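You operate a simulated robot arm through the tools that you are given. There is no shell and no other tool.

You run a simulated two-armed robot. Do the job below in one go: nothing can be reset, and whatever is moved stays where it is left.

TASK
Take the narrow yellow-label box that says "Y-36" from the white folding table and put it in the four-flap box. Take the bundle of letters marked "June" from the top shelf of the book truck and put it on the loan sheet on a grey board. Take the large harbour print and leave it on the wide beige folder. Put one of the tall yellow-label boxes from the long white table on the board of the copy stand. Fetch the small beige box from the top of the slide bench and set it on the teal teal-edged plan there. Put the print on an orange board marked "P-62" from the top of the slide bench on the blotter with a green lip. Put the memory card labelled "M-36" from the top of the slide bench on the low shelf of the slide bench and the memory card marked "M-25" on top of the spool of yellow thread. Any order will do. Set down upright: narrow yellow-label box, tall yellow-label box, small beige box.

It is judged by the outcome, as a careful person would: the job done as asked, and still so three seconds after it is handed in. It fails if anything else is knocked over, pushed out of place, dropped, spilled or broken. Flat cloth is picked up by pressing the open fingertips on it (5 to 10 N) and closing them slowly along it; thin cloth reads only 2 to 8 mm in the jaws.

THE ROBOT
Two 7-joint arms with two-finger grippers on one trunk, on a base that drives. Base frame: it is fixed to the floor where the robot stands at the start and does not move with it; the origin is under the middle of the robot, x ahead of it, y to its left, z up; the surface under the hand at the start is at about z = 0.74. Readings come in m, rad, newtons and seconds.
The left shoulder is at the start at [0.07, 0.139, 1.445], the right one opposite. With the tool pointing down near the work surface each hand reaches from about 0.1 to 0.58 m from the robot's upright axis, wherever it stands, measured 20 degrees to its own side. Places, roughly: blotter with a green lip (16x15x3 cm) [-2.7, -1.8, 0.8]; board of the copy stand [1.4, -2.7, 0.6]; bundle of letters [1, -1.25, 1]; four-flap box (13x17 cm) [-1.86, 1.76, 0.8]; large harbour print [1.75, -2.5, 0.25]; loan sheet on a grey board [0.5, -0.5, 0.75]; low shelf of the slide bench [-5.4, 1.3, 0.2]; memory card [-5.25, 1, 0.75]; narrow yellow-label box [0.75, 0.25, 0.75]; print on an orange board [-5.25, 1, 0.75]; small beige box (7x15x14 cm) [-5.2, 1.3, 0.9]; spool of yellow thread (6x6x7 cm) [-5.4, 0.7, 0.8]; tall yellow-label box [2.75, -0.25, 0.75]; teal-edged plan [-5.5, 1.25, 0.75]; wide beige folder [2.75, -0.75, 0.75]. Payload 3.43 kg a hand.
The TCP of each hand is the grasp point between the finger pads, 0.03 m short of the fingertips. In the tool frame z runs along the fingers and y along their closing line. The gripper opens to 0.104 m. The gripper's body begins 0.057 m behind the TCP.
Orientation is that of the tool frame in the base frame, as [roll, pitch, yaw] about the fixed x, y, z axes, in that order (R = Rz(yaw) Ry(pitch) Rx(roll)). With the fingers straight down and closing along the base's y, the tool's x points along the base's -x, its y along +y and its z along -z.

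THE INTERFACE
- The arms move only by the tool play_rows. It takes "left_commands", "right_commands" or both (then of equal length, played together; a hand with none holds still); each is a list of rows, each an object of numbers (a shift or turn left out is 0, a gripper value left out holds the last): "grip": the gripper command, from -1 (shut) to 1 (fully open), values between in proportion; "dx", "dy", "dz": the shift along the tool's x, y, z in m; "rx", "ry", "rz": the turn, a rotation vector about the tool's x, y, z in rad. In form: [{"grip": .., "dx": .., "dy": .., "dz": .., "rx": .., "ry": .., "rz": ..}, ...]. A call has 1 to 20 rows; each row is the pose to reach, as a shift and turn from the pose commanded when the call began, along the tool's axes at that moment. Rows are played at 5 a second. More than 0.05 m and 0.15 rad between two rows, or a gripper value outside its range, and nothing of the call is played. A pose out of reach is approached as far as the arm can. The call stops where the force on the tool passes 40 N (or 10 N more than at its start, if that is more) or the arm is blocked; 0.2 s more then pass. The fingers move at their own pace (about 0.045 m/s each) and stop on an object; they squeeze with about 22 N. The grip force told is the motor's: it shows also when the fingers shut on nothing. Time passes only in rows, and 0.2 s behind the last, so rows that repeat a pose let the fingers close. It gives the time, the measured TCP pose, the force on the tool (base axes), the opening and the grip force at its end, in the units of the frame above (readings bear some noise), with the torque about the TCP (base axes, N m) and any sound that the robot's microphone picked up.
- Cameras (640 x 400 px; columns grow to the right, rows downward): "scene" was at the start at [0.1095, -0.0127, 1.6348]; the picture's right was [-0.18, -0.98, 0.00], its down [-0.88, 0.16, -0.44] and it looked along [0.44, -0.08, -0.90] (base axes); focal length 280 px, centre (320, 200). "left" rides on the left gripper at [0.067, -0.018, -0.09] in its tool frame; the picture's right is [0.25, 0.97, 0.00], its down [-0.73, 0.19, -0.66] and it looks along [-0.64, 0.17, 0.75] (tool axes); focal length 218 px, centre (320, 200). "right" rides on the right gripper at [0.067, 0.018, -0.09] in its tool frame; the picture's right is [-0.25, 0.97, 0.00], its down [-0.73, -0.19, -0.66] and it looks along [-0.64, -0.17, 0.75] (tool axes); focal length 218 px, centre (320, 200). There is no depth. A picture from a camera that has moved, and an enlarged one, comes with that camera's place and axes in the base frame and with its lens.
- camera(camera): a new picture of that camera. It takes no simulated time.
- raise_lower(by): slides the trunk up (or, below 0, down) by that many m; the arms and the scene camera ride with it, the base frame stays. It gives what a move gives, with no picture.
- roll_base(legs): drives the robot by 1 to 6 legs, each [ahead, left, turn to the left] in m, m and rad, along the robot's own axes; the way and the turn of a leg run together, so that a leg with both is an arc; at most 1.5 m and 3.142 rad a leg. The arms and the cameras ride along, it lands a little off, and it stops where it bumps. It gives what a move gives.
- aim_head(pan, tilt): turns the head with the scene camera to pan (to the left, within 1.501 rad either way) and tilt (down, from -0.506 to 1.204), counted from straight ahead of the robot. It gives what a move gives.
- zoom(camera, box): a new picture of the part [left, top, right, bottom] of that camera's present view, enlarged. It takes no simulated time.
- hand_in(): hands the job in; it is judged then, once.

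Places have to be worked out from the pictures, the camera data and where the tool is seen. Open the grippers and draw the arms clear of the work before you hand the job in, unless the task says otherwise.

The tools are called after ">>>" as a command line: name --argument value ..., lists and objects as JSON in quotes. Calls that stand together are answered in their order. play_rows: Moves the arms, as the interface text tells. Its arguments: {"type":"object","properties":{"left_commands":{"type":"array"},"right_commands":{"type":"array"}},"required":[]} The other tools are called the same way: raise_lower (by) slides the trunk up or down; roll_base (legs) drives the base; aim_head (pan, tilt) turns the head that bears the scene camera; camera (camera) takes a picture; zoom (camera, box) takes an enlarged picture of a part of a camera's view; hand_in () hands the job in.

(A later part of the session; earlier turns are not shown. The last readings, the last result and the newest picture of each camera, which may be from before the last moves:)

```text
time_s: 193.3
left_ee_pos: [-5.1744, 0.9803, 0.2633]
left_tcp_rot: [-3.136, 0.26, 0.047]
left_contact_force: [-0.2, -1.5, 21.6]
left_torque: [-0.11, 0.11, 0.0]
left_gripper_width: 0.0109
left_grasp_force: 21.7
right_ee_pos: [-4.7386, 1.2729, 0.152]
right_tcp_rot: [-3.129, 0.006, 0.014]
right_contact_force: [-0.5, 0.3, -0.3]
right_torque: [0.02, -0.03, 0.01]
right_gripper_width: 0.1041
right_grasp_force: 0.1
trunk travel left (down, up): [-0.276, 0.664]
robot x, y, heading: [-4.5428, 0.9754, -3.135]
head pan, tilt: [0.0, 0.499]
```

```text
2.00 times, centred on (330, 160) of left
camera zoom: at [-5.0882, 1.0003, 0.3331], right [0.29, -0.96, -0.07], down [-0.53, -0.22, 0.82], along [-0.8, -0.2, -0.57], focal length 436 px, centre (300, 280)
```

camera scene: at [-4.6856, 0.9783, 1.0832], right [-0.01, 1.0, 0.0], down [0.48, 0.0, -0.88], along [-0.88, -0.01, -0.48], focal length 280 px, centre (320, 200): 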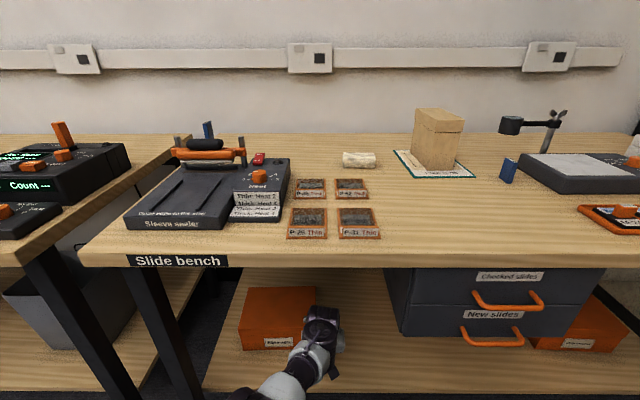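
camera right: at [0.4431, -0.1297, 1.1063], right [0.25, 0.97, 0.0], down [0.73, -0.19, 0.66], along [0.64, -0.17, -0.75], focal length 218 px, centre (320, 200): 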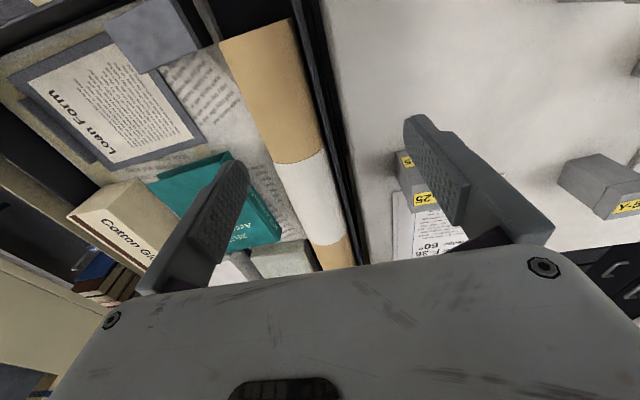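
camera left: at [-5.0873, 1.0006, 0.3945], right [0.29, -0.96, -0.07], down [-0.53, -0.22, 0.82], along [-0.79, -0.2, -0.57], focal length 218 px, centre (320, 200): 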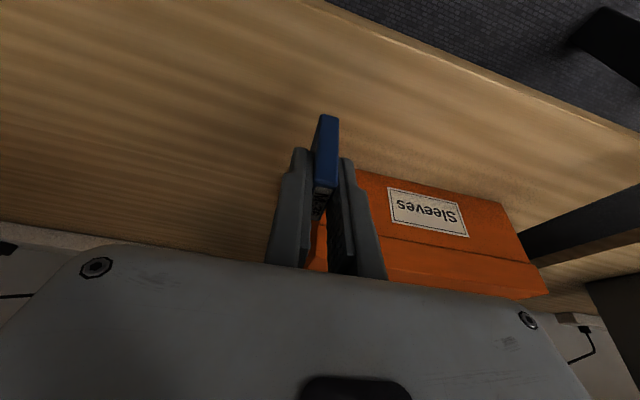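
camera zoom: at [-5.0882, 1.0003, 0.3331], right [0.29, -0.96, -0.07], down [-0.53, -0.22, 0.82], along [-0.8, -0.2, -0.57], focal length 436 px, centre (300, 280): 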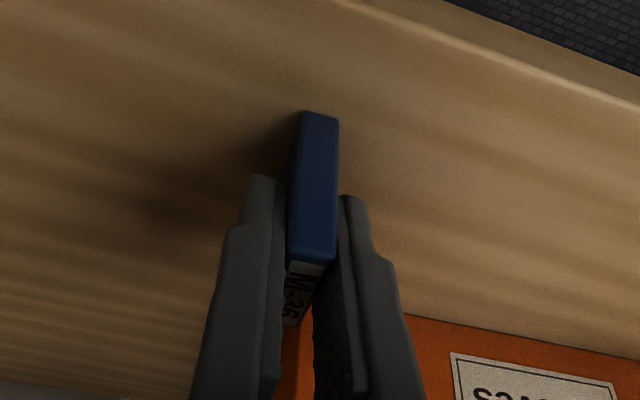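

Contact with the shelf at card-bottom z≈0.222 (a bit over-pressed). I relieve by 3 mm and open the fingers slowly.

>>> raise_lower --by 0.004

>>> play_rows --left_commands '[{"grip": -0.8}, {"grip": -0.7}, {"grip": -0.6}, {"grip": -0.5}, {"grip": -0.4}, {"grip": -0.3}, {"grip": -0.3}]'

>>> zoom --camera "left" --box '[220, 60, 440, 260]'

```text
time_s: 193.8
left_ee_pos: [-5.1726, 0.9803, 0.2637]
left_tcp_rot: [-3.136, 0.253, 0.046]
left_contact_force: [-2.5, 0.1, 7.0]
left_torque: [0.0, 0.3, -0.05]
left_gripper_width: 0.0111
left_grasp_force: 21.6
right_ee_pos: [-4.74, 1.2739, 0.1548]
right_tcp_rot: [-3.131, 0.005, 0.012]
right_contact_force: [0.6, 0.5, 0.1]
right_torque: [-0.01, -0.01, 0.02]
right_gripper_width: 0.1038
right_grasp_force: 0.0
trunk travel left (down, up): [-0.28, 0.66]
robot x, y, heading: [-4.544, 0.9772, -3.136]
head pan, tilt: [0.0, 0.499]
```

```text
time_s: 195.4
left_ee_pos: [-5.1718, 0.9796, 0.2639]
left_tcp_rot: [-3.137, 0.251, 0.046]
left_contact_force: [0.5, -0.1, -0.6]
left_torque: [0.02, 0.01, -0.03]
left_gripper_width: 0.0364
left_grasp_force: 0.1
right_ee_pos: [-4.7385, 1.2738, 0.156]
right_tcp_rot: [-3.13, 0.002, 0.014]
right_contact_force: [-0.4, -0.2, -0.2]
right_torque: [0.02, -0.02, -0.01]
right_gripper_width: 0.1041
right_grasp_force: 0.1
trunk travel left (down, up): [-0.28, 0.66]
robot x, y, heading: [-4.5423, 0.9746, -3.135]
head pan, tilt: [0.0, 0.499]
```

```text
2.00 times, centred on (330, 160) of left
camera zoom: at [-5.0872, 1.0001, 0.3347], right [0.29, -0.96, -0.07], down [-0.53, -0.22, 0.82], along [-0.79, -0.2, -0.57], focal length 436 px, centre (300, 280)
```

zoom: 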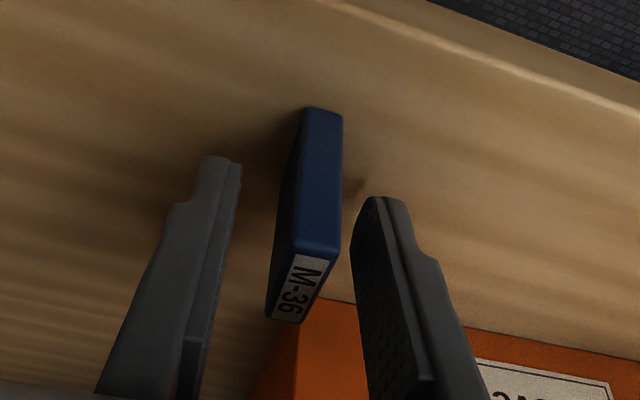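

M-36 stands upright on the low shelf. I raise the trunk 7 cm so the fingertips clear the card, then back the base out.

>>> raise_lower --by 0.075

>>> camera --camera "left"

>>> roll_base --legs '[[-0.35, 0, 0]]'

>>> zoom --camera "scene" --box '[200, 200, 440, 350]'

```text
time_s: 196.6
left_ee_pos: [-5.1729, 0.9793, 0.3397]
left_tcp_rot: [-3.134, 0.249, 0.045]
left_contact_force: [-1.1, -0.5, 0.4]
left_torque: [0.0, 0.01, -0.02]
left_gripper_width: 0.036
left_grasp_force: 0.1
right_ee_pos: [-4.7366, 1.2726, 0.2303]
right_tcp_rot: [-3.13, 0.0, 0.014]
right_contact_force: [0.1, 0.6, -0.2]
right_torque: [-0.03, -0.02, 0.02]
right_gripper_width: 0.1039
right_grasp_force: 0.1
trunk travel left (down, up): [-0.355, 0.585]
robot x, y, heading: [-4.5416, 0.9795, -3.135]
head pan, tilt: [0.0, 0.499]
```

```text
taken
camera left: at [-5.0874, 1.0003, 0.4099], right [0.29, -0.96, -0.07], down [-0.53, -0.22, 0.82], along [-0.79, -0.2, -0.57], focal length 218 px, centre (320, 200)
```

left: 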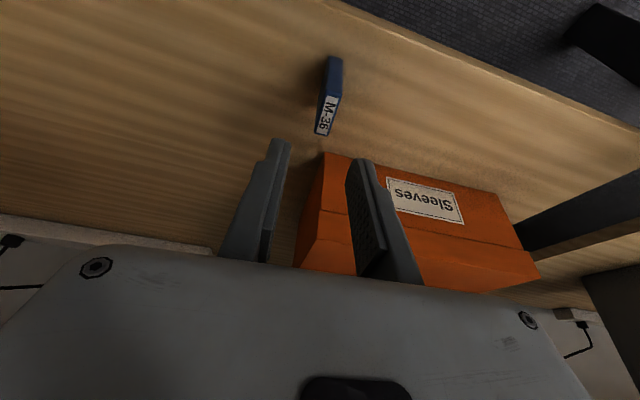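

```text
time_s: 198.8
left_ee_pos: [-4.8252, 0.9777, 0.3393]
left_tcp_rot: [-3.137, 0.251, 0.057]
left_contact_force: [0.3, -0.9, -0.1]
left_torque: [-0.02, 0.0, 0.0]
left_gripper_width: 0.0364
left_grasp_force: 0.0
right_ee_pos: [-4.3939, 1.2766, 0.2297]
right_tcp_rot: [-3.13, 0.004, 0.025]
right_contact_force: [0.2, 0.2, 0.1]
right_torque: [0.04, -0.03, 0.04]
right_gripper_width: 0.1041
right_grasp_force: 0.2
trunk travel left (down, up): [-0.355, 0.585]
robot x, y, heading: [-4.1962, 0.981, -3.121]
head pan, tilt: [0.0, 0.499]
```

```text
2.67 times, centred on (320, 275) of scene
camera zoom: at [-4.3369, 0.9805, 1.0979], right [-0.02, 1.0, 0.0], down [0.48, 0.01, -0.88], along [-0.88, -0.02, -0.48], focal length 748 px, centre (320, 0)
```

zoom: 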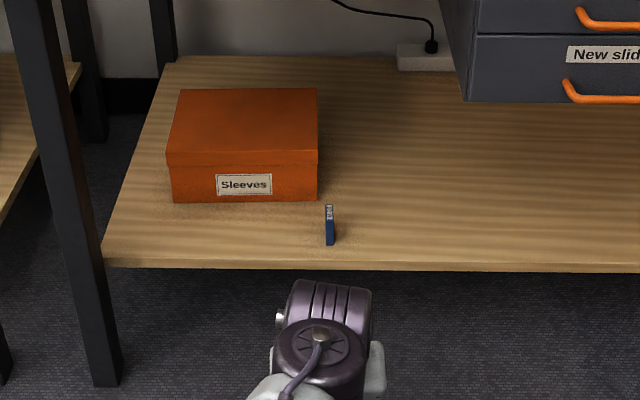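

M-36 stands on the low shelf. Now I raise the trunk again and prepare for the P-62 print.

>>> raise_lower --by 0.3

>>> raise_lower --by 0.285

>>> roll_base --legs '[[0.2, -0.04, -0.02]]'

>>> aim_head --pan 0.0 --tilt 0.75

>>> camera --camera "scene"

>>> camera --camera "left"

```text
time_s: 201.8
left_ee_pos: [-4.8251, 0.9789, 0.6388]
left_tcp_rot: [-3.135, 0.252, 0.057]
left_contact_force: [0.3, -0.7, 0.7]
left_torque: [-0.01, -0.02, 0.01]
left_gripper_width: 0.0366
left_grasp_force: 0.1
right_ee_pos: [-4.3936, 1.2764, 0.5302]
right_tcp_rot: [-3.129, 0.002, 0.024]
right_contact_force: [0.2, -0.7, 0.4]
right_torque: [-0.03, 0.02, -0.01]
right_gripper_width: 0.1041
right_grasp_force: 0.1
trunk travel left (down, up): [-0.655, 0.285]
robot x, y, heading: [-4.1914, 0.9786, -3.124]
head pan, tilt: [0.0, 0.499]
```

```text
time_s: 204.7
left_ee_pos: [-4.8247, 0.9776, 0.9243]
left_tcp_rot: [-3.133, 0.251, 0.057]
left_contact_force: [0.5, 0.1, 0.1]
left_torque: [0.01, -0.02, 0.02]
left_gripper_width: 0.0362
left_grasp_force: 0.0
right_ee_pos: [-4.3935, 1.2757, 0.8153]
right_tcp_rot: [-3.128, 0.005, 0.024]
right_contact_force: [-0.3, 0.2, 0.4]
right_torque: [0.02, 0.02, -0.03]
right_gripper_width: 0.1037
right_grasp_force: 0.0
trunk travel left (down, up): [-0.94, 0.0]
robot x, y, heading: [-4.1928, 0.9792, -3.124]
head pan, tilt: [0.0, 0.499]
```

```text
time_s: 206.3
left_ee_pos: [-5.0213, 1.0292, 0.9258]
left_tcp_rot: [-3.133, 0.254, 0.037]
left_contact_force: [0.6, -0.5, 0.0]
left_torque: [0.01, 0.0, -0.01]
left_gripper_width: 0.0363
left_grasp_force: 0.0
right_ee_pos: [-4.584, 1.3194, 0.8172]
right_tcp_rot: [-3.127, 0.006, 0.004]
right_contact_force: [-0.5, -1.4, -0.4]
right_torque: [0.01, 0.06, 0.01]
right_gripper_width: 0.1041
right_grasp_force: 0.1
trunk travel left (down, up): [-0.94, 0.0]
robot x, y, heading: [-4.3902, 1.0198, 3.135]
head pan, tilt: [0.0, 0.499]
```

```text
time_s: 207.1
left_ee_pos: [-5.0245, 1.0306, 0.9224]
left_tcp_rot: [-3.133, 0.249, 0.037]
left_contact_force: [0.3, 0.0, 1.2]
left_torque: [0.01, 0.02, 0.0]
left_gripper_width: 0.0364
left_grasp_force: 0.0
right_ee_pos: [-4.5859, 1.3186, 0.8165]
right_tcp_rot: [-3.128, 0.003, 0.003]
right_contact_force: [0.4, -0.8, -0.6]
right_torque: [0.0, 0.0, -0.03]
right_gripper_width: 0.104
right_grasp_force: 0.1
trunk travel left (down, up): [-0.94, 0.0]
robot x, y, heading: [-4.3906, 1.0228, 3.138]
head pan, tilt: [0.0, 0.75]
```

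```text
taken
camera scene: at [-4.5289, 1.0195, 1.6611], right [0.0, 1.0, 0.0], down [0.68, 0.0, -0.73], along [-0.73, 0.0, -0.68], focal length 280 px, centre (320, 200)
```

scene: 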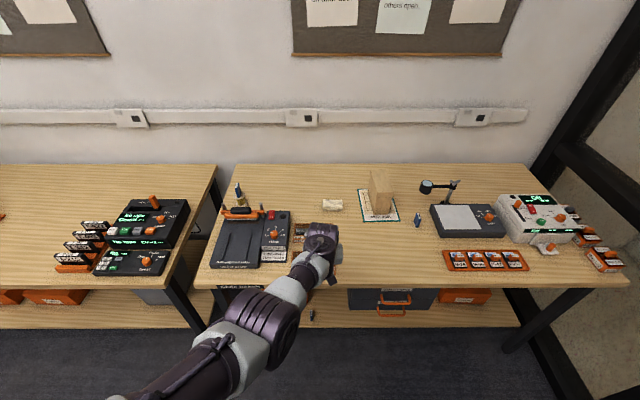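

```text
taken
camera left: at [-4.938, 1.049, 0.994], right [0.28, -0.96, -0.07], down [-0.54, -0.22, 0.82], along [-0.8, -0.19, -0.57], focal length 218 px, centre (320, 200)
```

left: 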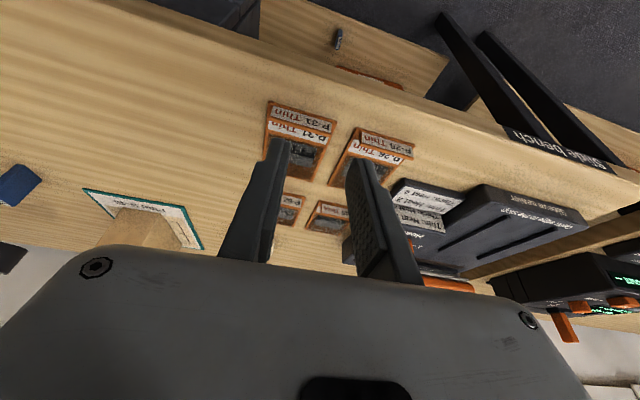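

I drive ahead 0.2 m to bring the left wrist camera above the prints.

>>> roll_base --legs '[[0.2, -0.05, 0]]'

>>> camera --camera "left"

>>> zoom --camera "scene" --box '[240, 220, 400, 340]'

```text
time_s: 208.7
left_ee_pos: [-5.223, 1.0803, 0.9263]
left_tcp_rot: [-3.132, 0.253, 0.036]
left_contact_force: [0.3, 0.4, 0.7]
left_torque: [-0.01, 0.01, 0.01]
left_gripper_width: 0.0365
left_grasp_force: 0.0
right_ee_pos: [-4.7852, 1.3677, 0.8169]
right_tcp_rot: [-3.127, 0.003, 0.001]
right_contact_force: [0.1, -0.1, 0.5]
right_torque: [0.0, 0.0, -0.03]
right_gripper_width: 0.1041
right_grasp_force: 0.0
trunk travel left (down, up): [-0.94, 0.0]
robot x, y, heading: [-4.5935, 1.0707, 3.141]
head pan, tilt: [0.0, 0.75]
```

```text
taken
camera left: at [-5.1366, 1.0997, 0.9958], right [0.28, -0.96, -0.07], down [-0.54, -0.22, 0.82], along [-0.8, -0.19, -0.57], focal length 218 px, centre (320, 200)
```

left: 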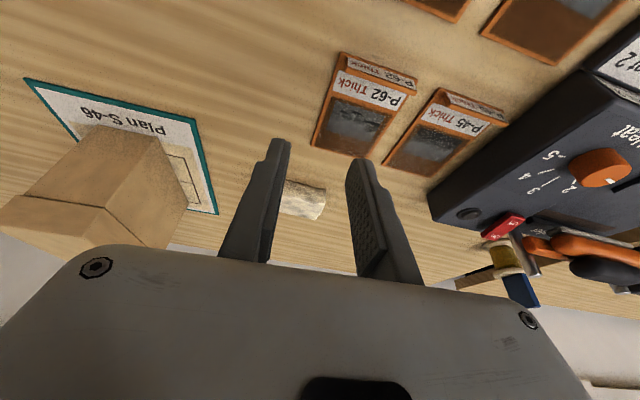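

```text
3.33 times, centred on (320, 280) of scene
camera zoom: at [-4.7254, 1.069, 1.6615], right [0.0, 1.0, 0.0], down [0.68, 0.0, -0.73], along [-0.73, 0.0, -0.68], focal length 935 px, centre (320, -67)
```

zoom: 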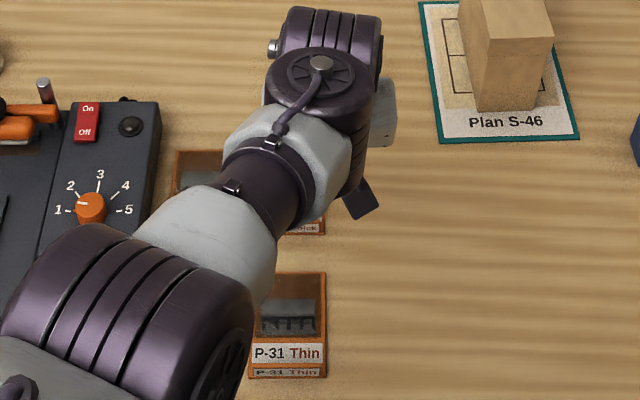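

>>> zoom --camera "left" --box '[290, 30, 510, 190]'

```text
2.50 times, centred on (400, 110) of left
camera zoom: at [-5.1366, 1.0997, 0.9958], right [0.28, -0.96, -0.07], down [-0.54, -0.22, 0.82], along [-0.8, -0.19, -0.57], focal length 546 px, centre (120, 425)
```

zoom: 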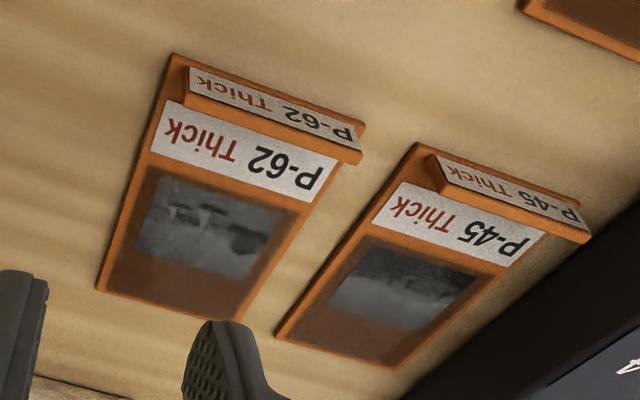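

P-62 board spans x -5.207…-5.307, y 1.006…1.0735, with a 2.3 cm gap to P-45. I'll grip its sides with a vertical tool: first raise the hand 10 cm and bring the pitch to zero.

>>> play_rows --left_commands '[{"grip": 0.0, "dx": -0.01, "dz": -0.0387, "ry": 0.06}, {"grip": 0.3, "dx": -0.02, "dz": -0.0774, "ry": 0.13}, {"grip": 0.6, "dx": -0.025, "dz": -0.0968, "ry": 0.2}, {"grip": 0.73, "dx": -0.025, "dz": -0.0968, "ry": 0.253}, {"grip": 0.73, "dx": -0.025, "dz": -0.0968, "ry": 0.253}]'

>>> roll_base --legs '[[0.1, 0, 0]]'

>>> raise_lower --by -0.1

>>> camera --camera "left"

```text
time_s: 209.9
left_ee_pos: [-5.2231, 1.0813, 1.0268]
left_tcp_rot: [-3.132, -0.006, 0.035]
left_contact_force: [0.1, 0.3, -0.2]
left_torque: [0.02, 0.02, -0.02]
left_gripper_width: 0.0901
left_grasp_force: 0.1
right_ee_pos: [-4.7866, 1.3708, 0.8165]
right_tcp_rot: [-3.127, 0.001, 0.001]
right_contact_force: [-0.1, -0.2, 0.0]
right_torque: [0.0, 0.01, 0.01]
right_gripper_width: 0.1039
right_grasp_force: 0.1
trunk travel left (down, up): [-0.94, 0.0]
robot x, y, heading: [-4.5901, 1.0728, 3.139]
head pan, tilt: [0.0, 0.75]
```

```text
time_s: 211.1
left_ee_pos: [-5.3225, 1.0824, 1.0274]
left_tcp_rot: [-3.133, -0.001, 0.032]
left_contact_force: [-0.1, 0.0, 0.6]
left_torque: [-0.02, 0.04, 0.02]
left_gripper_width: 0.0901
left_grasp_force: 0.2
right_ee_pos: [-4.8862, 1.3701, 0.8172]
right_tcp_rot: [-3.127, 0.004, 0.001]
right_contact_force: [-0.4, 0.2, 0.3]
right_torque: [-0.04, 0.02, -0.02]
right_gripper_width: 0.104
right_grasp_force: 0.0
trunk travel left (down, up): [-0.94, 0.0]
robot x, y, heading: [-4.6953, 1.071, 3.139]
head pan, tilt: [0.0, 0.75]
```

```text
time_s: 212.4
left_ee_pos: [-5.3257, 1.0823, 0.9251]
left_tcp_rot: [-3.133, -0.004, 0.033]
left_contact_force: [1.1, -0.6, -0.2]
left_torque: [-0.02, 0.01, 0.0]
left_gripper_width: 0.09
left_grasp_force: 0.1
right_ee_pos: [-4.8882, 1.3697, 0.7173]
right_tcp_rot: [-3.128, 0.0, 0.002]
right_contact_force: [0.0, 0.6, 1.0]
right_torque: [-0.02, 0.01, 0.0]
right_gripper_width: 0.104
right_grasp_force: 0.1
trunk travel left (down, up): [-0.84, 0.1]
robot x, y, heading: [-4.6955, 1.0708, 3.135]
head pan, tilt: [0.0, 0.75]
```

```text
taken
camera left: at [-5.2603, 1.1, 1.0149], right [0.28, -0.96, -0.01], down [-0.72, -0.22, 0.65], along [-0.63, -0.18, -0.76], focal length 218 px, centre (320, 200)
```

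left: 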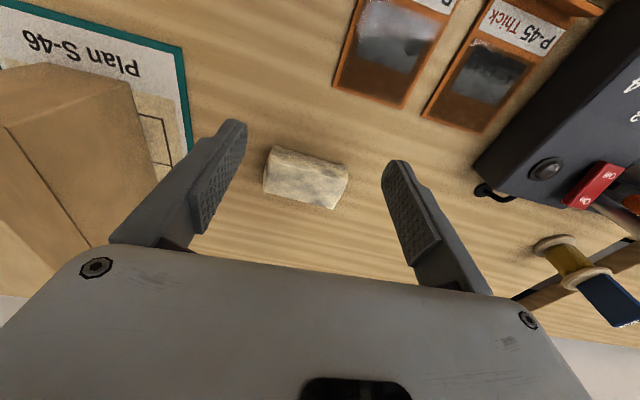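

I move above the P-62 board (x≈-5.257, y≈1.045), staying at z≈0.925, and check.

>>> play_rows --left_commands '[{"grip": 0.73, "dx": 0.035, "dy": 0.02, "rz": 0.01}, {"grip": 0.73, "dx": 0.0694, "dy": 0.0396, "rz": 0.02}, {"grip": 0.73, "dx": 0.0694, "dy": 0.0396, "rz": 0.02}]'

>>> camera --camera "left"

>>> zoom --camera "left" --box '[220, 20, 420, 170]'

```text
time_s: 213.2
left_ee_pos: [-5.2544, 1.044, 0.9245]
left_tcp_rot: [-3.134, -0.003, 0.012]
left_contact_force: [-0.5, -0.1, 0.0]
left_torque: [0.02, 0.0, -0.01]
left_gripper_width: 0.0901
left_grasp_force: 0.0
right_ee_pos: [-4.8878, 1.3698, 0.7151]
right_tcp_rot: [-3.13, 0.0, 0.001]
right_contact_force: [-1.1, 0.1, 0.3]
right_torque: [0.0, 0.02, 0.0]
right_gripper_width: 0.104
right_grasp_force: 0.2
trunk travel left (down, up): [-0.84, 0.1]
robot x, y, heading: [-4.6966, 1.0726, 3.144]
head pan, tilt: [0.0, 0.75]
```

```text
taken
camera left: at [-5.1887, 1.0612, 1.0148], right [0.26, -0.96, -0.01], down [-0.73, -0.2, 0.65], along [-0.63, -0.17, -0.76], focal length 218 px, centre (320, 200)
```

left: 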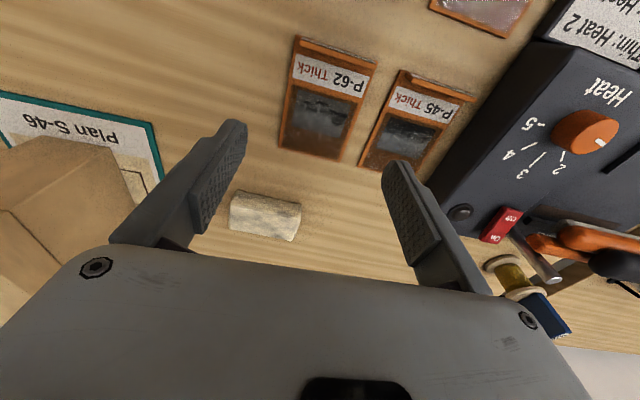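

```text
2.67 times, centred on (320, 95) of left
camera zoom: at [-5.1887, 1.0612, 1.0148], right [0.26, -0.96, -0.01], down [-0.73, -0.2, 0.65], along [-0.63, -0.17, -0.76], focal length 582 px, centre (320, 480)
```

zoom: 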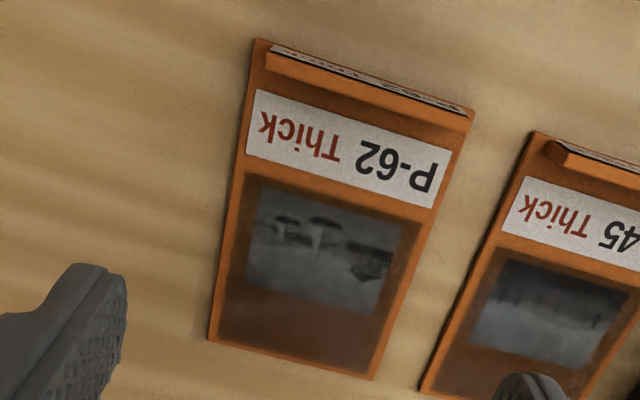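

Refined: P-62 y 1.007–1.0757, P-45 edge at 0.9865. I position the -y finger mid-gap (TCP y≈1.0468) and descend to z≈0.845 for a check.

>>> play_rows --left_commands '[{"grip": 0.73, "dx": -0.003, "dy": -0.0028, "dz": 0.01}, {"grip": 0.73, "dx": -0.003, "dy": -0.0028, "dz": 0.04}, {"grip": 0.73, "dx": -0.003, "dy": -0.0028, "dz": 0.07}, {"grip": 0.73, "dx": -0.003, "dy": -0.0028, "dz": 0.08}, {"grip": 0.73, "dx": -0.003, "dy": -0.0028, "dz": 0.08}]'

>>> camera --camera "left"

>>> zoom --camera "left" --box '[200, 60, 440, 210]'

```text
time_s: 214.4
left_ee_pos: [-5.2586, 1.0477, 0.8435]
left_tcp_rot: [-3.133, -0.002, 0.012]
left_contact_force: [0.7, -0.6, 0.2]
left_torque: [-0.04, 0.0, 0.02]
left_gripper_width: 0.0899
left_grasp_force: 0.0
right_ee_pos: [-4.8879, 1.3701, 0.7163]
right_tcp_rot: [-3.128, 0.0, 0.004]
right_contact_force: [-0.4, 1.2, -0.1]
right_torque: [-0.01, 0.04, 0.0]
right_gripper_width: 0.1039
right_grasp_force: 0.0
trunk travel left (down, up): [-0.84, 0.1]
robot x, y, heading: [-4.6958, 1.0691, 3.133]
head pan, tilt: [0.0, 0.75]
```

```text
taken
camera left: at [-5.1921, 1.0649, 0.9339], right [0.27, -0.96, -0.01], down [-0.73, -0.21, 0.65], along [-0.63, -0.17, -0.76], focal length 218 px, centre (320, 200)
```

left: 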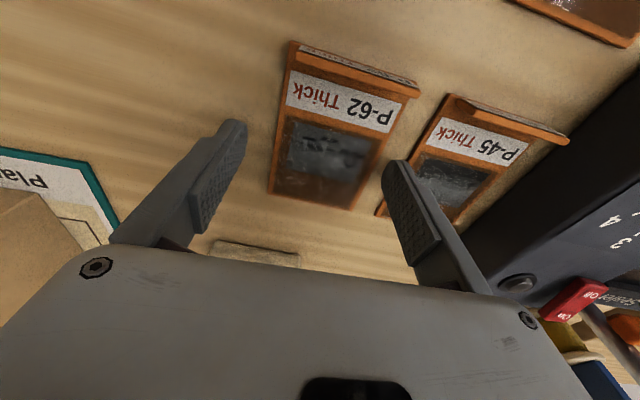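

```text
2.67 times, centred on (320, 135) of left
camera zoom: at [-5.1921, 1.0649, 0.9339], right [0.27, -0.96, -0.01], down [-0.73, -0.21, 0.65], along [-0.63, -0.17, -0.76], focal length 582 px, centre (320, 373)
```

zoom: 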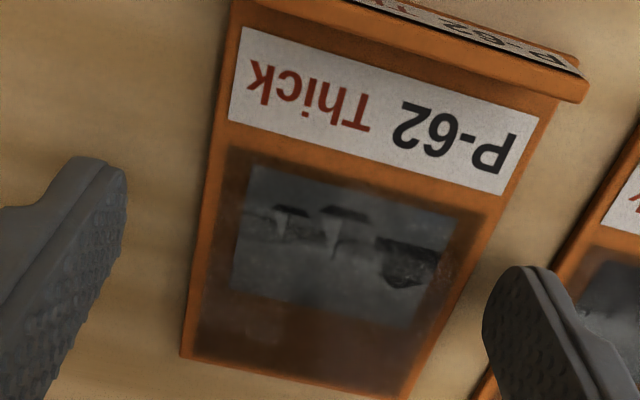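

The finger tip is centred in the gap. I descend 12 mm more so the fingertips are just above the bench, and close slowly.

>>> play_rows --left_commands '[{"grip": 0.73, "dz": 0.004}, {"grip": 0.73, "dz": 0.008}, {"grip": 0.73, "dz": 0.0115}, {"grip": 0.73, "dz": 0.0115}]'

>>> zoom --camera "left" --box '[200, 60, 440, 210]'

```text
time_s: 215.4
left_ee_pos: [-5.2569, 1.0465, 0.8368]
left_tcp_rot: [-3.132, 0.006, 0.013]
left_contact_force: [-1.8, -8.4, 28.9]
left_torque: [-1.66, -0.18, -0.21]
left_gripper_width: 0.0883
left_grasp_force: 0.0
right_ee_pos: [-4.8865, 1.3703, 0.7162]
right_tcp_rot: [-3.129, 0.001, 0.001]
right_contact_force: [0.5, 0.2, -0.9]
right_torque: [0.0, 0.0, 0.02]
right_gripper_width: 0.1038
right_grasp_force: 0.0
trunk travel left (down, up): [-0.84, 0.1]
robot x, y, heading: [-4.6951, 1.0689, 3.137]
head pan, tilt: [0.0, 0.75]
```

```text
2.67 times, centred on (320, 135) of left
camera zoom: at [-5.1909, 1.0643, 0.9265], right [0.27, -0.96, -0.01], down [-0.72, -0.21, 0.66], along [-0.64, -0.17, -0.75], focal length 582 px, centre (320, 373)
```

zoom: 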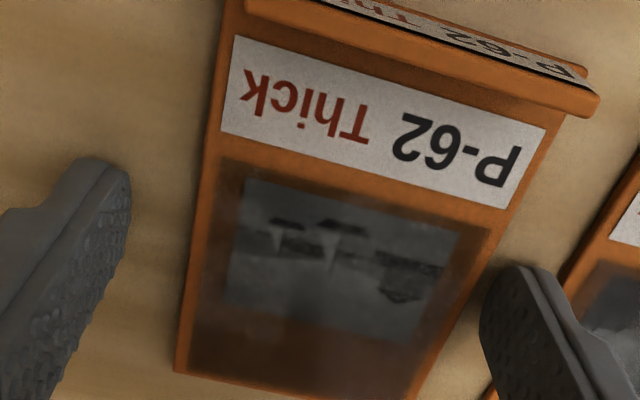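

The -y fingertip is touching the bench surface itself (bench ≈0.806, hand slightly rolled). I back up 2 mm and close slowly.

>>> play_rows --left_commands '[{"grip": 0.73, "dz": -0.005}, {"grip": 0.73, "dz": -0.006}, {"grip": 0.73, "dz": -0.006}]'

>>> zoom --camera "left" --box '[200, 60, 440, 210]'

```text
time_s: 216.2
left_ee_pos: [-5.255, 1.0492, 0.8369]
left_tcp_rot: [-3.134, -0.007, 0.013]
left_contact_force: [-0.8, 0.2, 0.8]
left_torque: [-0.03, -0.01, -0.04]
left_gripper_width: 0.0901
left_grasp_force: 0.1
right_ee_pos: [-4.8876, 1.3703, 0.7158]
right_tcp_rot: [-3.126, -0.001, 0.001]
right_contact_force: [-0.2, 0.6, -0.7]
right_torque: [-0.01, 0.0, 0.02]
right_gripper_width: 0.1037
right_grasp_force: 0.0
trunk travel left (down, up): [-0.84, 0.1]
robot x, y, heading: [-4.6982, 1.0698, 3.135]
head pan, tilt: [0.0, 0.75]
```

```text
2.67 times, centred on (320, 135) of left
camera zoom: at [-5.1907, 1.0657, 0.9278], right [0.26, -0.96, -0.01], down [-0.73, -0.21, 0.65], along [-0.63, -0.17, -0.76], focal length 582 px, centre (320, 373)
```

zoom: 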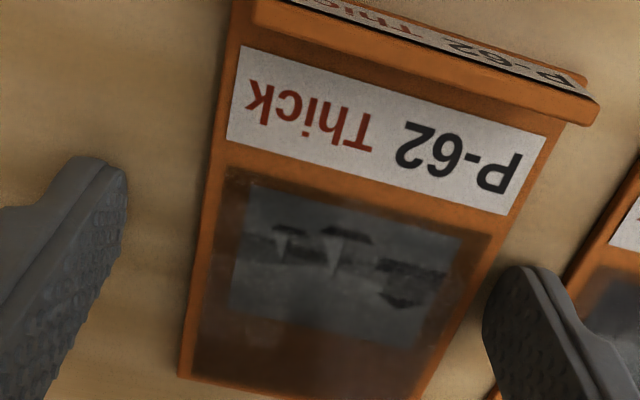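

Free now. I close the fingers gradually on the board.

>>> play_rows --left_commands '[{"grip": 0.6}, {"grip": 0.5}, {"grip": 0.4}, {"grip": 0.3}, {"grip": 0.2}, {"grip": -0.3}, {"grip": -1}, {"grip": -1}, {"grip": -1}]'

>>> camera --camera "left"

```text
time_s: 218.2
left_ee_pos: [-5.2573, 1.0484, 0.8393]
left_tcp_rot: [-3.133, -0.002, 0.012]
left_contact_force: [-0.4, -0.1, -0.6]
left_torque: [0.0, -0.04, 0.0]
left_gripper_width: 0.0
left_grasp_force: 22.2
right_ee_pos: [-4.8872, 1.3698, 0.7155]
right_tcp_rot: [-3.129, -0.001, 0.002]
right_contact_force: [-0.8, 0.0, 0.4]
right_torque: [0.0, -0.03, 0.0]
right_gripper_width: 0.1041
right_grasp_force: 0.1
trunk travel left (down, up): [-0.84, 0.1]
robot x, y, heading: [-4.6929, 1.0712, 3.135]
head pan, tilt: [0.0, 0.75]
```

```text
taken
camera left: at [-5.1919, 1.0653, 0.9291], right [0.27, -0.96, -0.01], down [-0.73, -0.21, 0.65], along [-0.63, -0.17, -0.76], focal length 218 px, centre (320, 200)
```

left: 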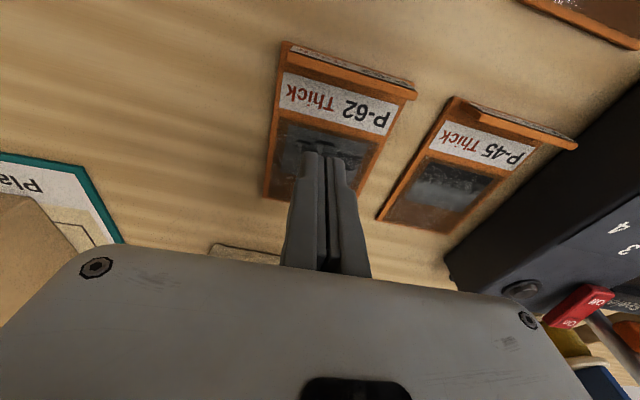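

The board itself is very thin — the fingers closed above it — but its front edge has an upright tab (≈2 cm tall, 3 mm thick at x≈-5.209) that is the natural grip. I lift with the trunk and rotate the hand 90° to pinch that tab front-to-back.

>>> raise_lower --by 0.1

>>> play_rows --left_commands '[{"grip": -0.2, "rz": -0.14}, {"grip": 0.0, "rz": -0.28}, {"grip": 0.0, "rz": -0.42}, {"grip": 0.0, "rz": -0.56}, {"grip": 0.0, "rz": -0.7}, {"grip": 0.0, "rz": -0.84}, {"grip": 0.0, "rz": -0.98}, {"grip": 0.0, "rz": -1.12}, {"grip": 0.0, "rz": -1.26}, {"grip": 0.0, "rz": -1.4}, {"grip": 0.0, "rz": -1.54}, {"grip": 0.0, "rz": -1.56}]'

>>> camera --camera "left"

>>> camera --camera "scene"

```text
time_s: 219.5
left_ee_pos: [-5.2577, 1.0488, 0.9381]
left_tcp_rot: [-3.132, -0.004, 0.013]
left_contact_force: [-0.2, -0.1, 0.1]
left_torque: [0.02, 0.0, -0.02]
left_gripper_width: 0.0
left_grasp_force: 22.1
right_ee_pos: [-4.8882, 1.3693, 0.816]
right_tcp_rot: [-3.127, -0.001, 0.002]
right_contact_force: [-0.5, -0.8, -0.7]
right_torque: [-0.02, -0.03, 0.0]
right_gripper_width: 0.104
right_grasp_force: 0.0
trunk travel left (down, up): [-0.94, 0.0]
robot x, y, heading: [-4.696, 1.0734, 3.14]
head pan, tilt: [0.0, 0.75]
```

```text
time_s: 222.3
left_ee_pos: [-5.2672, 0.9939, 0.9312]
left_tcp_rot: [-3.141, 0.052, 1.62]
left_contact_force: [0.1, 0.2, -0.2]
left_torque: [0.0, 0.01, 0.0]
left_gripper_width: 0.0521
left_grasp_force: 0.1
right_ee_pos: [-4.8876, 1.3696, 0.8166]
right_tcp_rot: [-3.128, 0.0, 0.002]
right_contact_force: [0.5, -0.1, -0.1]
right_torque: [0.0, -0.01, -0.01]
right_gripper_width: 0.1041
right_grasp_force: 0.0
trunk travel left (down, up): [-0.94, 0.0]
robot x, y, heading: [-4.6952, 1.0708, 3.135]
head pan, tilt: [0.0, 0.75]
stopped in row 12 (left hand): the arm was blocked; the commanded pose is now the measured one
```

```text
taken
camera left: at [-5.2884, 1.0648, 1.0175], right [0.95, 0.3, -0.01], down [0.23, -0.68, 0.69], along [0.2, -0.66, -0.72], focal length 218 px, centre (320, 200)
```

left: 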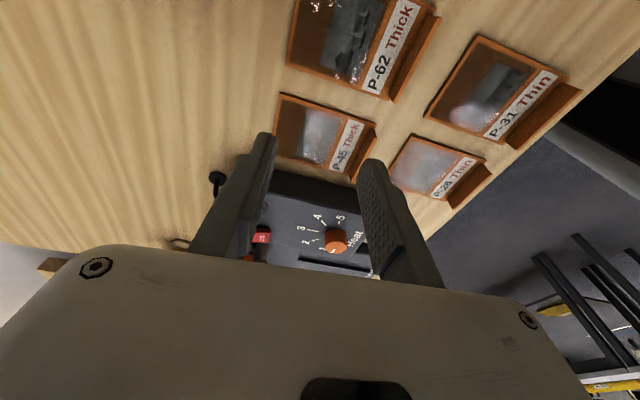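

```text
taken
camera scene: at [-4.8302, 1.07, 1.6612], right [0.0, 1.0, 0.0], down [0.68, 0.0, -0.73], along [-0.73, 0.0, -0.68], focal length 280 px, centre (320, 200)
```

scene: 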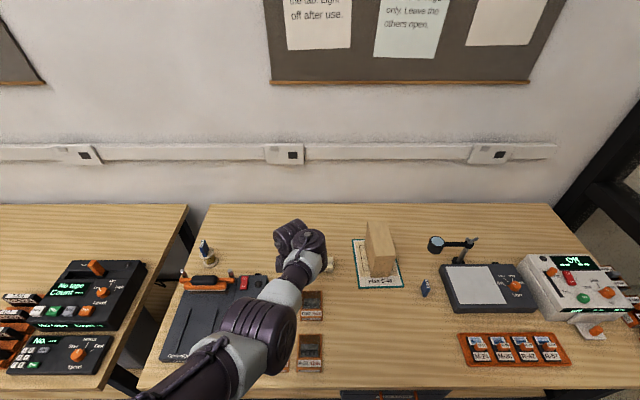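

The hand rotated to yaw ≈1.62 but met a joint limit at the end. I test whether it can move to above the tab (-5.209, 1.041) in this orientation.

>>> play_rows --left_commands '[{"grip": 0.0, "dx": 0.015, "dy": 0.02, "dz": -0.01}, {"grip": 0.0, "dx": 0.03, "dy": 0.04, "dz": -0.01}, {"grip": 0.0, "dx": 0.0441, "dy": 0.0602, "dz": -0.01}, {"grip": 0.0, "dx": 0.0441, "dy": 0.0602, "dz": -0.01}]'

>>> camera --camera "left"

```text
time_s: 223.5
left_ee_pos: [-5.2348, 0.9629, 0.9402]
left_tcp_rot: [-3.103, 0.136, 1.698]
left_contact_force: [-0.7, 0.3, 0.0]
left_torque: [-0.01, 0.0, 0.01]
left_gripper_width: 0.0521
left_grasp_force: 0.0
right_ee_pos: [-4.888, 1.3698, 0.8157]
right_tcp_rot: [-3.128, 0.0, 0.004]
right_contact_force: [-0.8, 0.6, 0.1]
right_torque: [-0.02, -0.01, -0.01]
right_gripper_width: 0.104
right_grasp_force: 0.0
trunk travel left (down, up): [-0.94, 0.0]
robot x, y, heading: [-4.6954, 1.0709, 3.139]
head pan, tilt: [0.0, 0.75]
stopped in row 4 (left hand): the arm was blocked; the commanded pose is now the measured one
```

```text
taken
camera left: at [-5.2592, 1.0385, 1.0202], right [0.93, 0.37, -0.07], down [0.3, -0.6, 0.74], along [0.23, -0.71, -0.67], focal length 218 px, centre (320, 200)
```

left: 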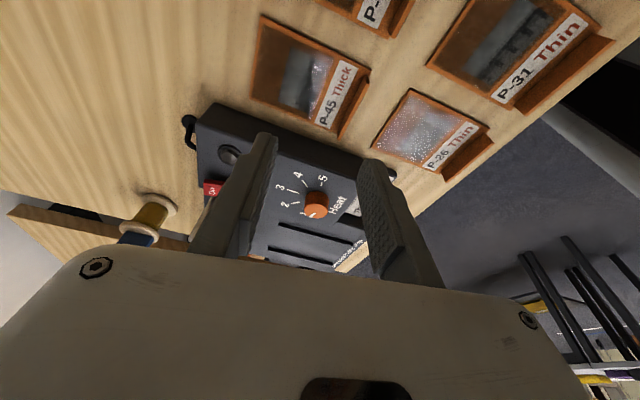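

That wrist direction is at its joint limit. I rotate back, then try the opposite direction.

>>> play_rows --left_commands '[{"grip": 0.0, "rz": 0.14, "dz": -0.01}, {"grip": 0.0, "rz": 0.28, "dz": -0.02}, {"grip": 0.0, "rz": 0.42, "dz": -0.03}, {"grip": 0.0, "rz": 0.56, "dz": -0.03}, {"grip": 0.0, "rz": 0.7, "dz": -0.03}, {"grip": 0.0, "rz": 0.84, "dz": -0.03}, {"grip": 0.0, "rz": 0.98, "dz": -0.03}, {"grip": 0.0, "rz": 1.12, "dz": -0.03}, {"grip": 0.0, "rz": 1.26, "dz": -0.03}, {"grip": 0.0, "rz": 1.4, "dz": -0.03}, {"grip": 0.0, "rz": 1.54, "dz": -0.03}, {"grip": 0.0, "rz": 1.68, "dz": -0.03}]'

>>> camera --camera "scene"

```text
time_s: 226.1
left_ee_pos: [-5.2313, 0.9711, 0.9689]
left_tcp_rot: [3.005, 0.023, 0.006]
left_contact_force: [-0.2, -0.9, 0.1]
left_torque: [-0.01, 0.02, 0.0]
left_gripper_width: 0.0523
left_grasp_force: 0.0
right_ee_pos: [-4.8869, 1.3702, 0.8158]
right_tcp_rot: [-3.127, 0.001, -0.001]
right_contact_force: [0.0, 0.3, -0.4]
right_torque: [0.03, 0.0, -0.05]
right_gripper_width: 0.104
right_grasp_force: 0.0
trunk travel left (down, up): [-0.94, 0.0]
robot x, y, heading: [-4.6956, 1.0702, 3.135]
head pan, tilt: [0.0, 0.75]
```

```text
taken
camera scene: at [-4.8301, 1.0699, 1.6612], right [0.0, 1.0, 0.0], down [0.68, 0.0, -0.73], along [-0.73, 0.0, -0.68], focal length 280 px, centre (320, 200)
```

scene: 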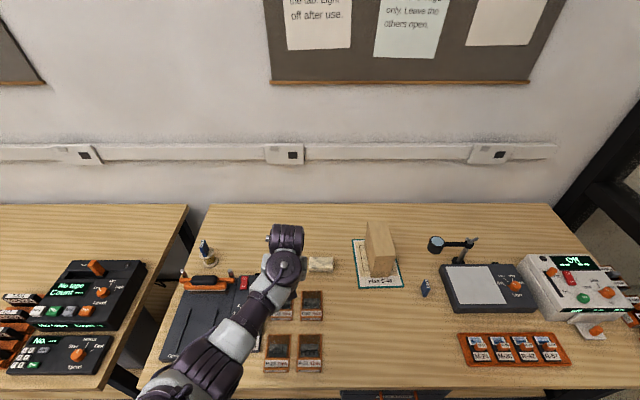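

Back to yaw ≈0 (with a small roll). I level the roll and rotate the other way by 90°.

>>> play_rows --left_commands '[{"grip": 0.0, "rx": 0.07}, {"grip": 0.0, "rx": 0.137}, {"grip": 0.0, "rx": 0.137}]'

>>> play_rows --left_commands '[{"grip": 0.0, "rz": 0.14}, {"grip": 0.0, "rz": 0.28}, {"grip": 0.0, "rz": 0.42}, {"grip": 0.0, "rz": 0.56}, {"grip": 0.0, "rz": 0.7}, {"grip": 0.0, "rz": 0.84}, {"grip": 0.0, "rz": 0.98}, {"grip": 0.0, "rz": 1.12}, {"grip": 0.0, "rz": 1.26}, {"grip": 0.0, "rz": 1.4}, {"grip": 0.0, "rz": 1.5}, {"grip": 0.0, "rz": 1.57}]'

>>> camera --camera "scene"

>>> camera --camera "left"

```text
time_s: 226.9
left_ee_pos: [-5.2318, 0.9712, 0.9697]
left_tcp_rot: [-3.138, 0.023, 0.009]
left_contact_force: [0.0, 1.1, 0.5]
left_torque: [0.02, 0.01, 0.03]
left_gripper_width: 0.0518
left_grasp_force: 0.1
right_ee_pos: [-4.8875, 1.3701, 0.8154]
right_tcp_rot: [-3.127, 0.001, 0.002]
right_contact_force: [0.2, -0.4, -0.8]
right_torque: [-0.02, 0.02, 0.02]
right_gripper_width: 0.104
right_grasp_force: 0.0
trunk travel left (down, up): [-0.94, 0.0]
robot x, y, heading: [-4.6966, 1.0687, 3.142]
head pan, tilt: [0.0, 0.75]
```

```text
time_s: 229.5
left_ee_pos: [-5.2315, 0.9703, 0.9697]
left_tcp_rot: [3.118, 0.003, -1.562]
left_contact_force: [0.7, -1.1, -0.1]
left_torque: [0.04, 0.01, 0.01]
left_gripper_width: 0.0519
left_grasp_force: 0.1
right_ee_pos: [-4.887, 1.3698, 0.8162]
right_tcp_rot: [-3.127, 0.0, 0.001]
right_contact_force: [-0.3, -0.5, -0.4]
right_torque: [0.0, -0.01, 0.02]
right_gripper_width: 0.104
right_grasp_force: 0.1
trunk travel left (down, up): [-0.94, 0.0]
robot x, y, heading: [-4.6931, 1.0688, 3.141]
head pan, tilt: [0.0, 0.75]
```

```text
taken
camera scene: at [-4.8302, 1.07, 1.6612], right [0.0, 1.0, 0.0], down [0.68, 0.0, -0.73], along [-0.73, 0.0, -0.68], focal length 280 px, centre (320, 200)
```

scene: 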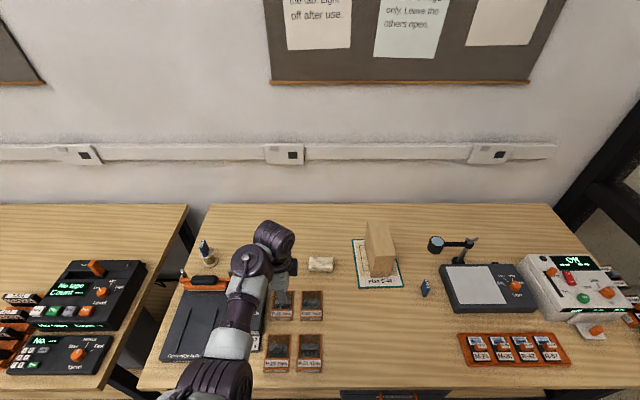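

```text
taken
camera left: at [-5.2131, 0.9036, 1.0586], right [-0.96, -0.26, 0.02], down [-0.18, 0.73, 0.66], along [-0.19, 0.63, -0.75], focal length 218 px, centre (320, 200)
```

left: 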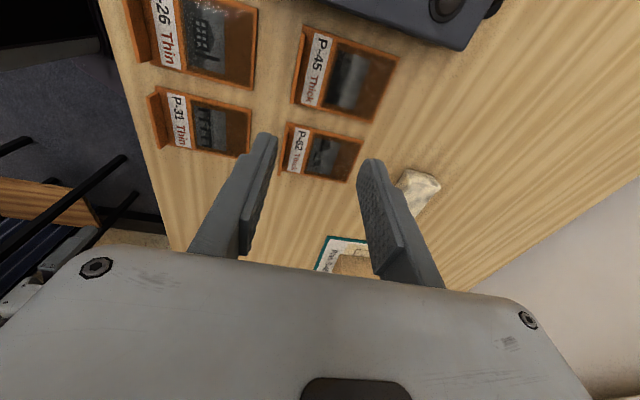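

The opposite rotation works (yaw -1.56). I level the slight roll, narrow the jaws, and move over P-62's tab.

>>> play_rows --left_commands '[{"grip": -0.1, "dx": -0.025, "dy": -0.008, "rx": 0.0236}, {"grip": -0.2, "dx": -0.05, "dy": -0.016, "rx": 0.0236}, {"grip": -0.25, "dx": -0.0708, "dy": -0.0231, "rx": 0.0236}, {"grip": -0.25, "dx": -0.0708, "dy": -0.0231, "dz": 0.02, "rx": 0.0236}, {"grip": -0.25, "dx": -0.0708, "dy": -0.0231, "dz": 0.02, "rx": 0.0236}]'

>>> camera --camera "left"

>>> zoom --camera "left" --box '[240, 40, 420, 160]'

```text
time_s: 230.7
left_ee_pos: [-5.21, 1.0443, 0.9488]
left_tcp_rot: [3.138, 0.001, -1.56]
left_contact_force: [0.2, -0.3, 0.0]
left_torque: [-0.03, 0.06, -0.03]
left_gripper_width: 0.0389
left_grasp_force: 0.0
right_ee_pos: [-4.8881, 1.3698, 0.8156]
right_tcp_rot: [-3.127, 0.0, 0.002]
right_contact_force: [0.2, 0.3, 0.1]
right_torque: [-0.01, 0.01, 0.0]
right_gripper_width: 0.1039
right_grasp_force: 0.1
trunk travel left (down, up): [-0.94, 0.0]
robot x, y, heading: [-4.6966, 1.0729, 3.137]
head pan, tilt: [0.0, 0.75]
```

```text
taken
camera left: at [-5.1927, 0.9761, 1.0375], right [-0.96, -0.26, 0.0], down [-0.2, 0.73, 0.66], along [-0.17, 0.63, -0.75], focal length 218 px, centre (320, 200)
```

left: 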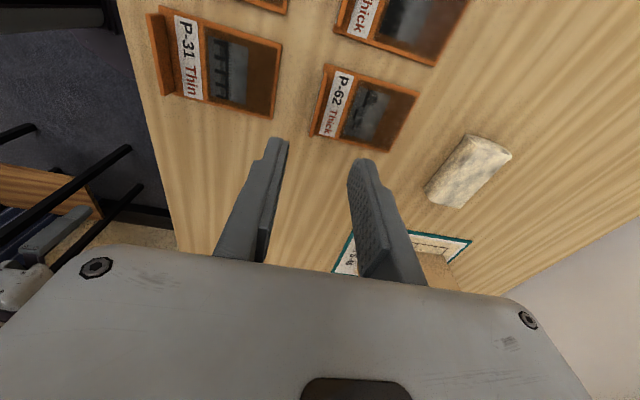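

```text
3.33 times, centred on (330, 100) of left
camera zoom: at [-5.1927, 0.9761, 1.0375], right [-0.96, -0.26, 0.0], down [-0.2, 0.73, 0.66], along [-0.17, 0.63, -0.75], focal length 728 px, centre (287, 533)
```

zoom: 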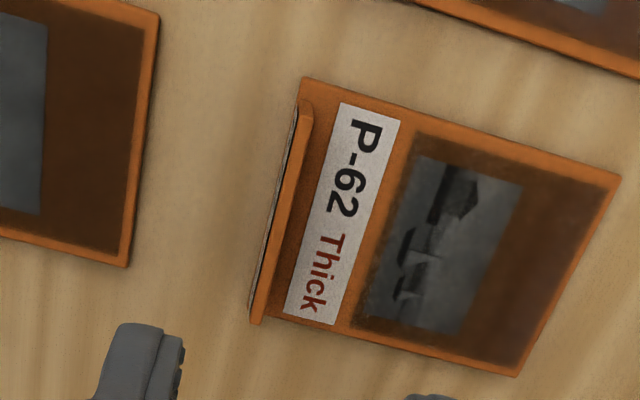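

The jaws straddle the tab line exactly. I descend so the tips are ~3 mm above the board (TCP z≈0.8425) and pinch the tab.

>>> play_rows --left_commands '[{"grip": -0.25, "dz": 0.03}, {"grip": -0.25, "dz": 0.06}, {"grip": -0.25, "dz": 0.085}, {"grip": -0.25, "dz": 0.1}, {"grip": -0.25, "dz": 0.1063}, {"grip": -0.25, "dz": 0.1063}]'

>>> zoom --camera "left" --box '[220, 60, 440, 260]'

```text
time_s: 232.1
left_ee_pos: [-5.2102, 1.0414, 0.8427]
left_tcp_rot: [-3.141, 0.002, -1.559]
left_contact_force: [0.6, 0.1, 0.2]
left_torque: [0.0, -0.01, 0.01]
left_gripper_width: 0.0393
left_grasp_force: 0.0
right_ee_pos: [-4.8866, 1.3686, 0.8157]
right_tcp_rot: [-3.128, -0.001, 0.001]
right_contact_force: [0.8, 0.3, 0.1]
right_torque: [-0.01, -0.01, -0.03]
right_gripper_width: 0.1041
right_grasp_force: 0.0
trunk travel left (down, up): [-0.94, 0.0]
robot x, y, heading: [-4.698, 1.0701, 3.141]
head pan, tilt: [0.0, 0.75]
```

```text
2.00 times, centred on (330, 160) of left
camera zoom: at [-5.1928, 0.9748, 0.9321], right [-0.96, -0.26, 0.0], down [-0.2, 0.73, 0.66], along [-0.17, 0.63, -0.75], focal length 436 px, centre (300, 280)
```

zoom: 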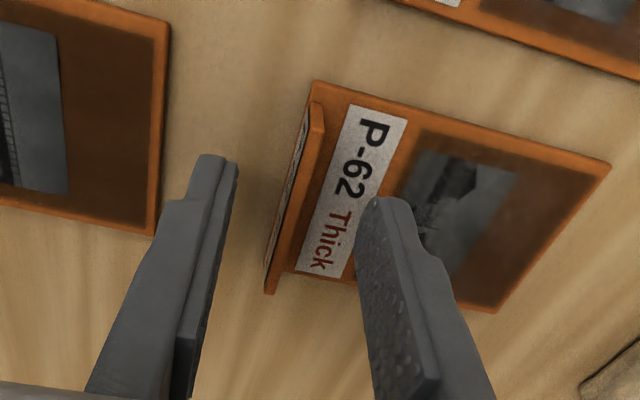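

The tab is between the fingers. I close on it gradually.

>>> play_rows --left_commands '[{"grip": -0.5}, {"grip": -0.7}, {"grip": -0.85}, {"grip": -1}, {"grip": -1}, {"grip": -1}, {"grip": -1}]'

>>> zoom --camera "left" --box '[220, 60, 440, 260]'

```text
time_s: 233.7
left_ee_pos: [-5.2092, 1.0421, 0.8415]
left_tcp_rot: [-3.142, 0.001, -1.561]
left_contact_force: [0.1, -0.7, 0.8]
left_torque: [-0.03, 0.0, -0.02]
left_gripper_width: 0.0061
left_grasp_force: 22.2
right_ee_pos: [-4.8879, 1.3697, 0.8162]
right_tcp_rot: [-3.127, -0.001, 0.002]
right_contact_force: [-0.9, 0.8, -0.8]
right_torque: [-0.01, 0.01, 0.0]
right_gripper_width: 0.1038
right_grasp_force: 0.0
trunk travel left (down, up): [-0.94, 0.0]
robot x, y, heading: [-4.6943, 1.0693, 3.135]
head pan, tilt: [0.0, 0.75]
```

```text
2.00 times, centred on (330, 160) of left
camera zoom: at [-5.1927, 0.9748, 0.9321], right [-0.96, -0.26, 0.0], down [-0.2, 0.73, 0.66], along [-0.17, 0.63, -0.75], focal length 436 px, centre (300, 280)
```

zoom: 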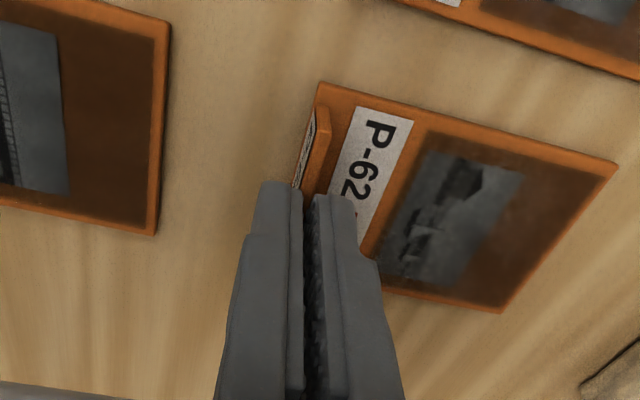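

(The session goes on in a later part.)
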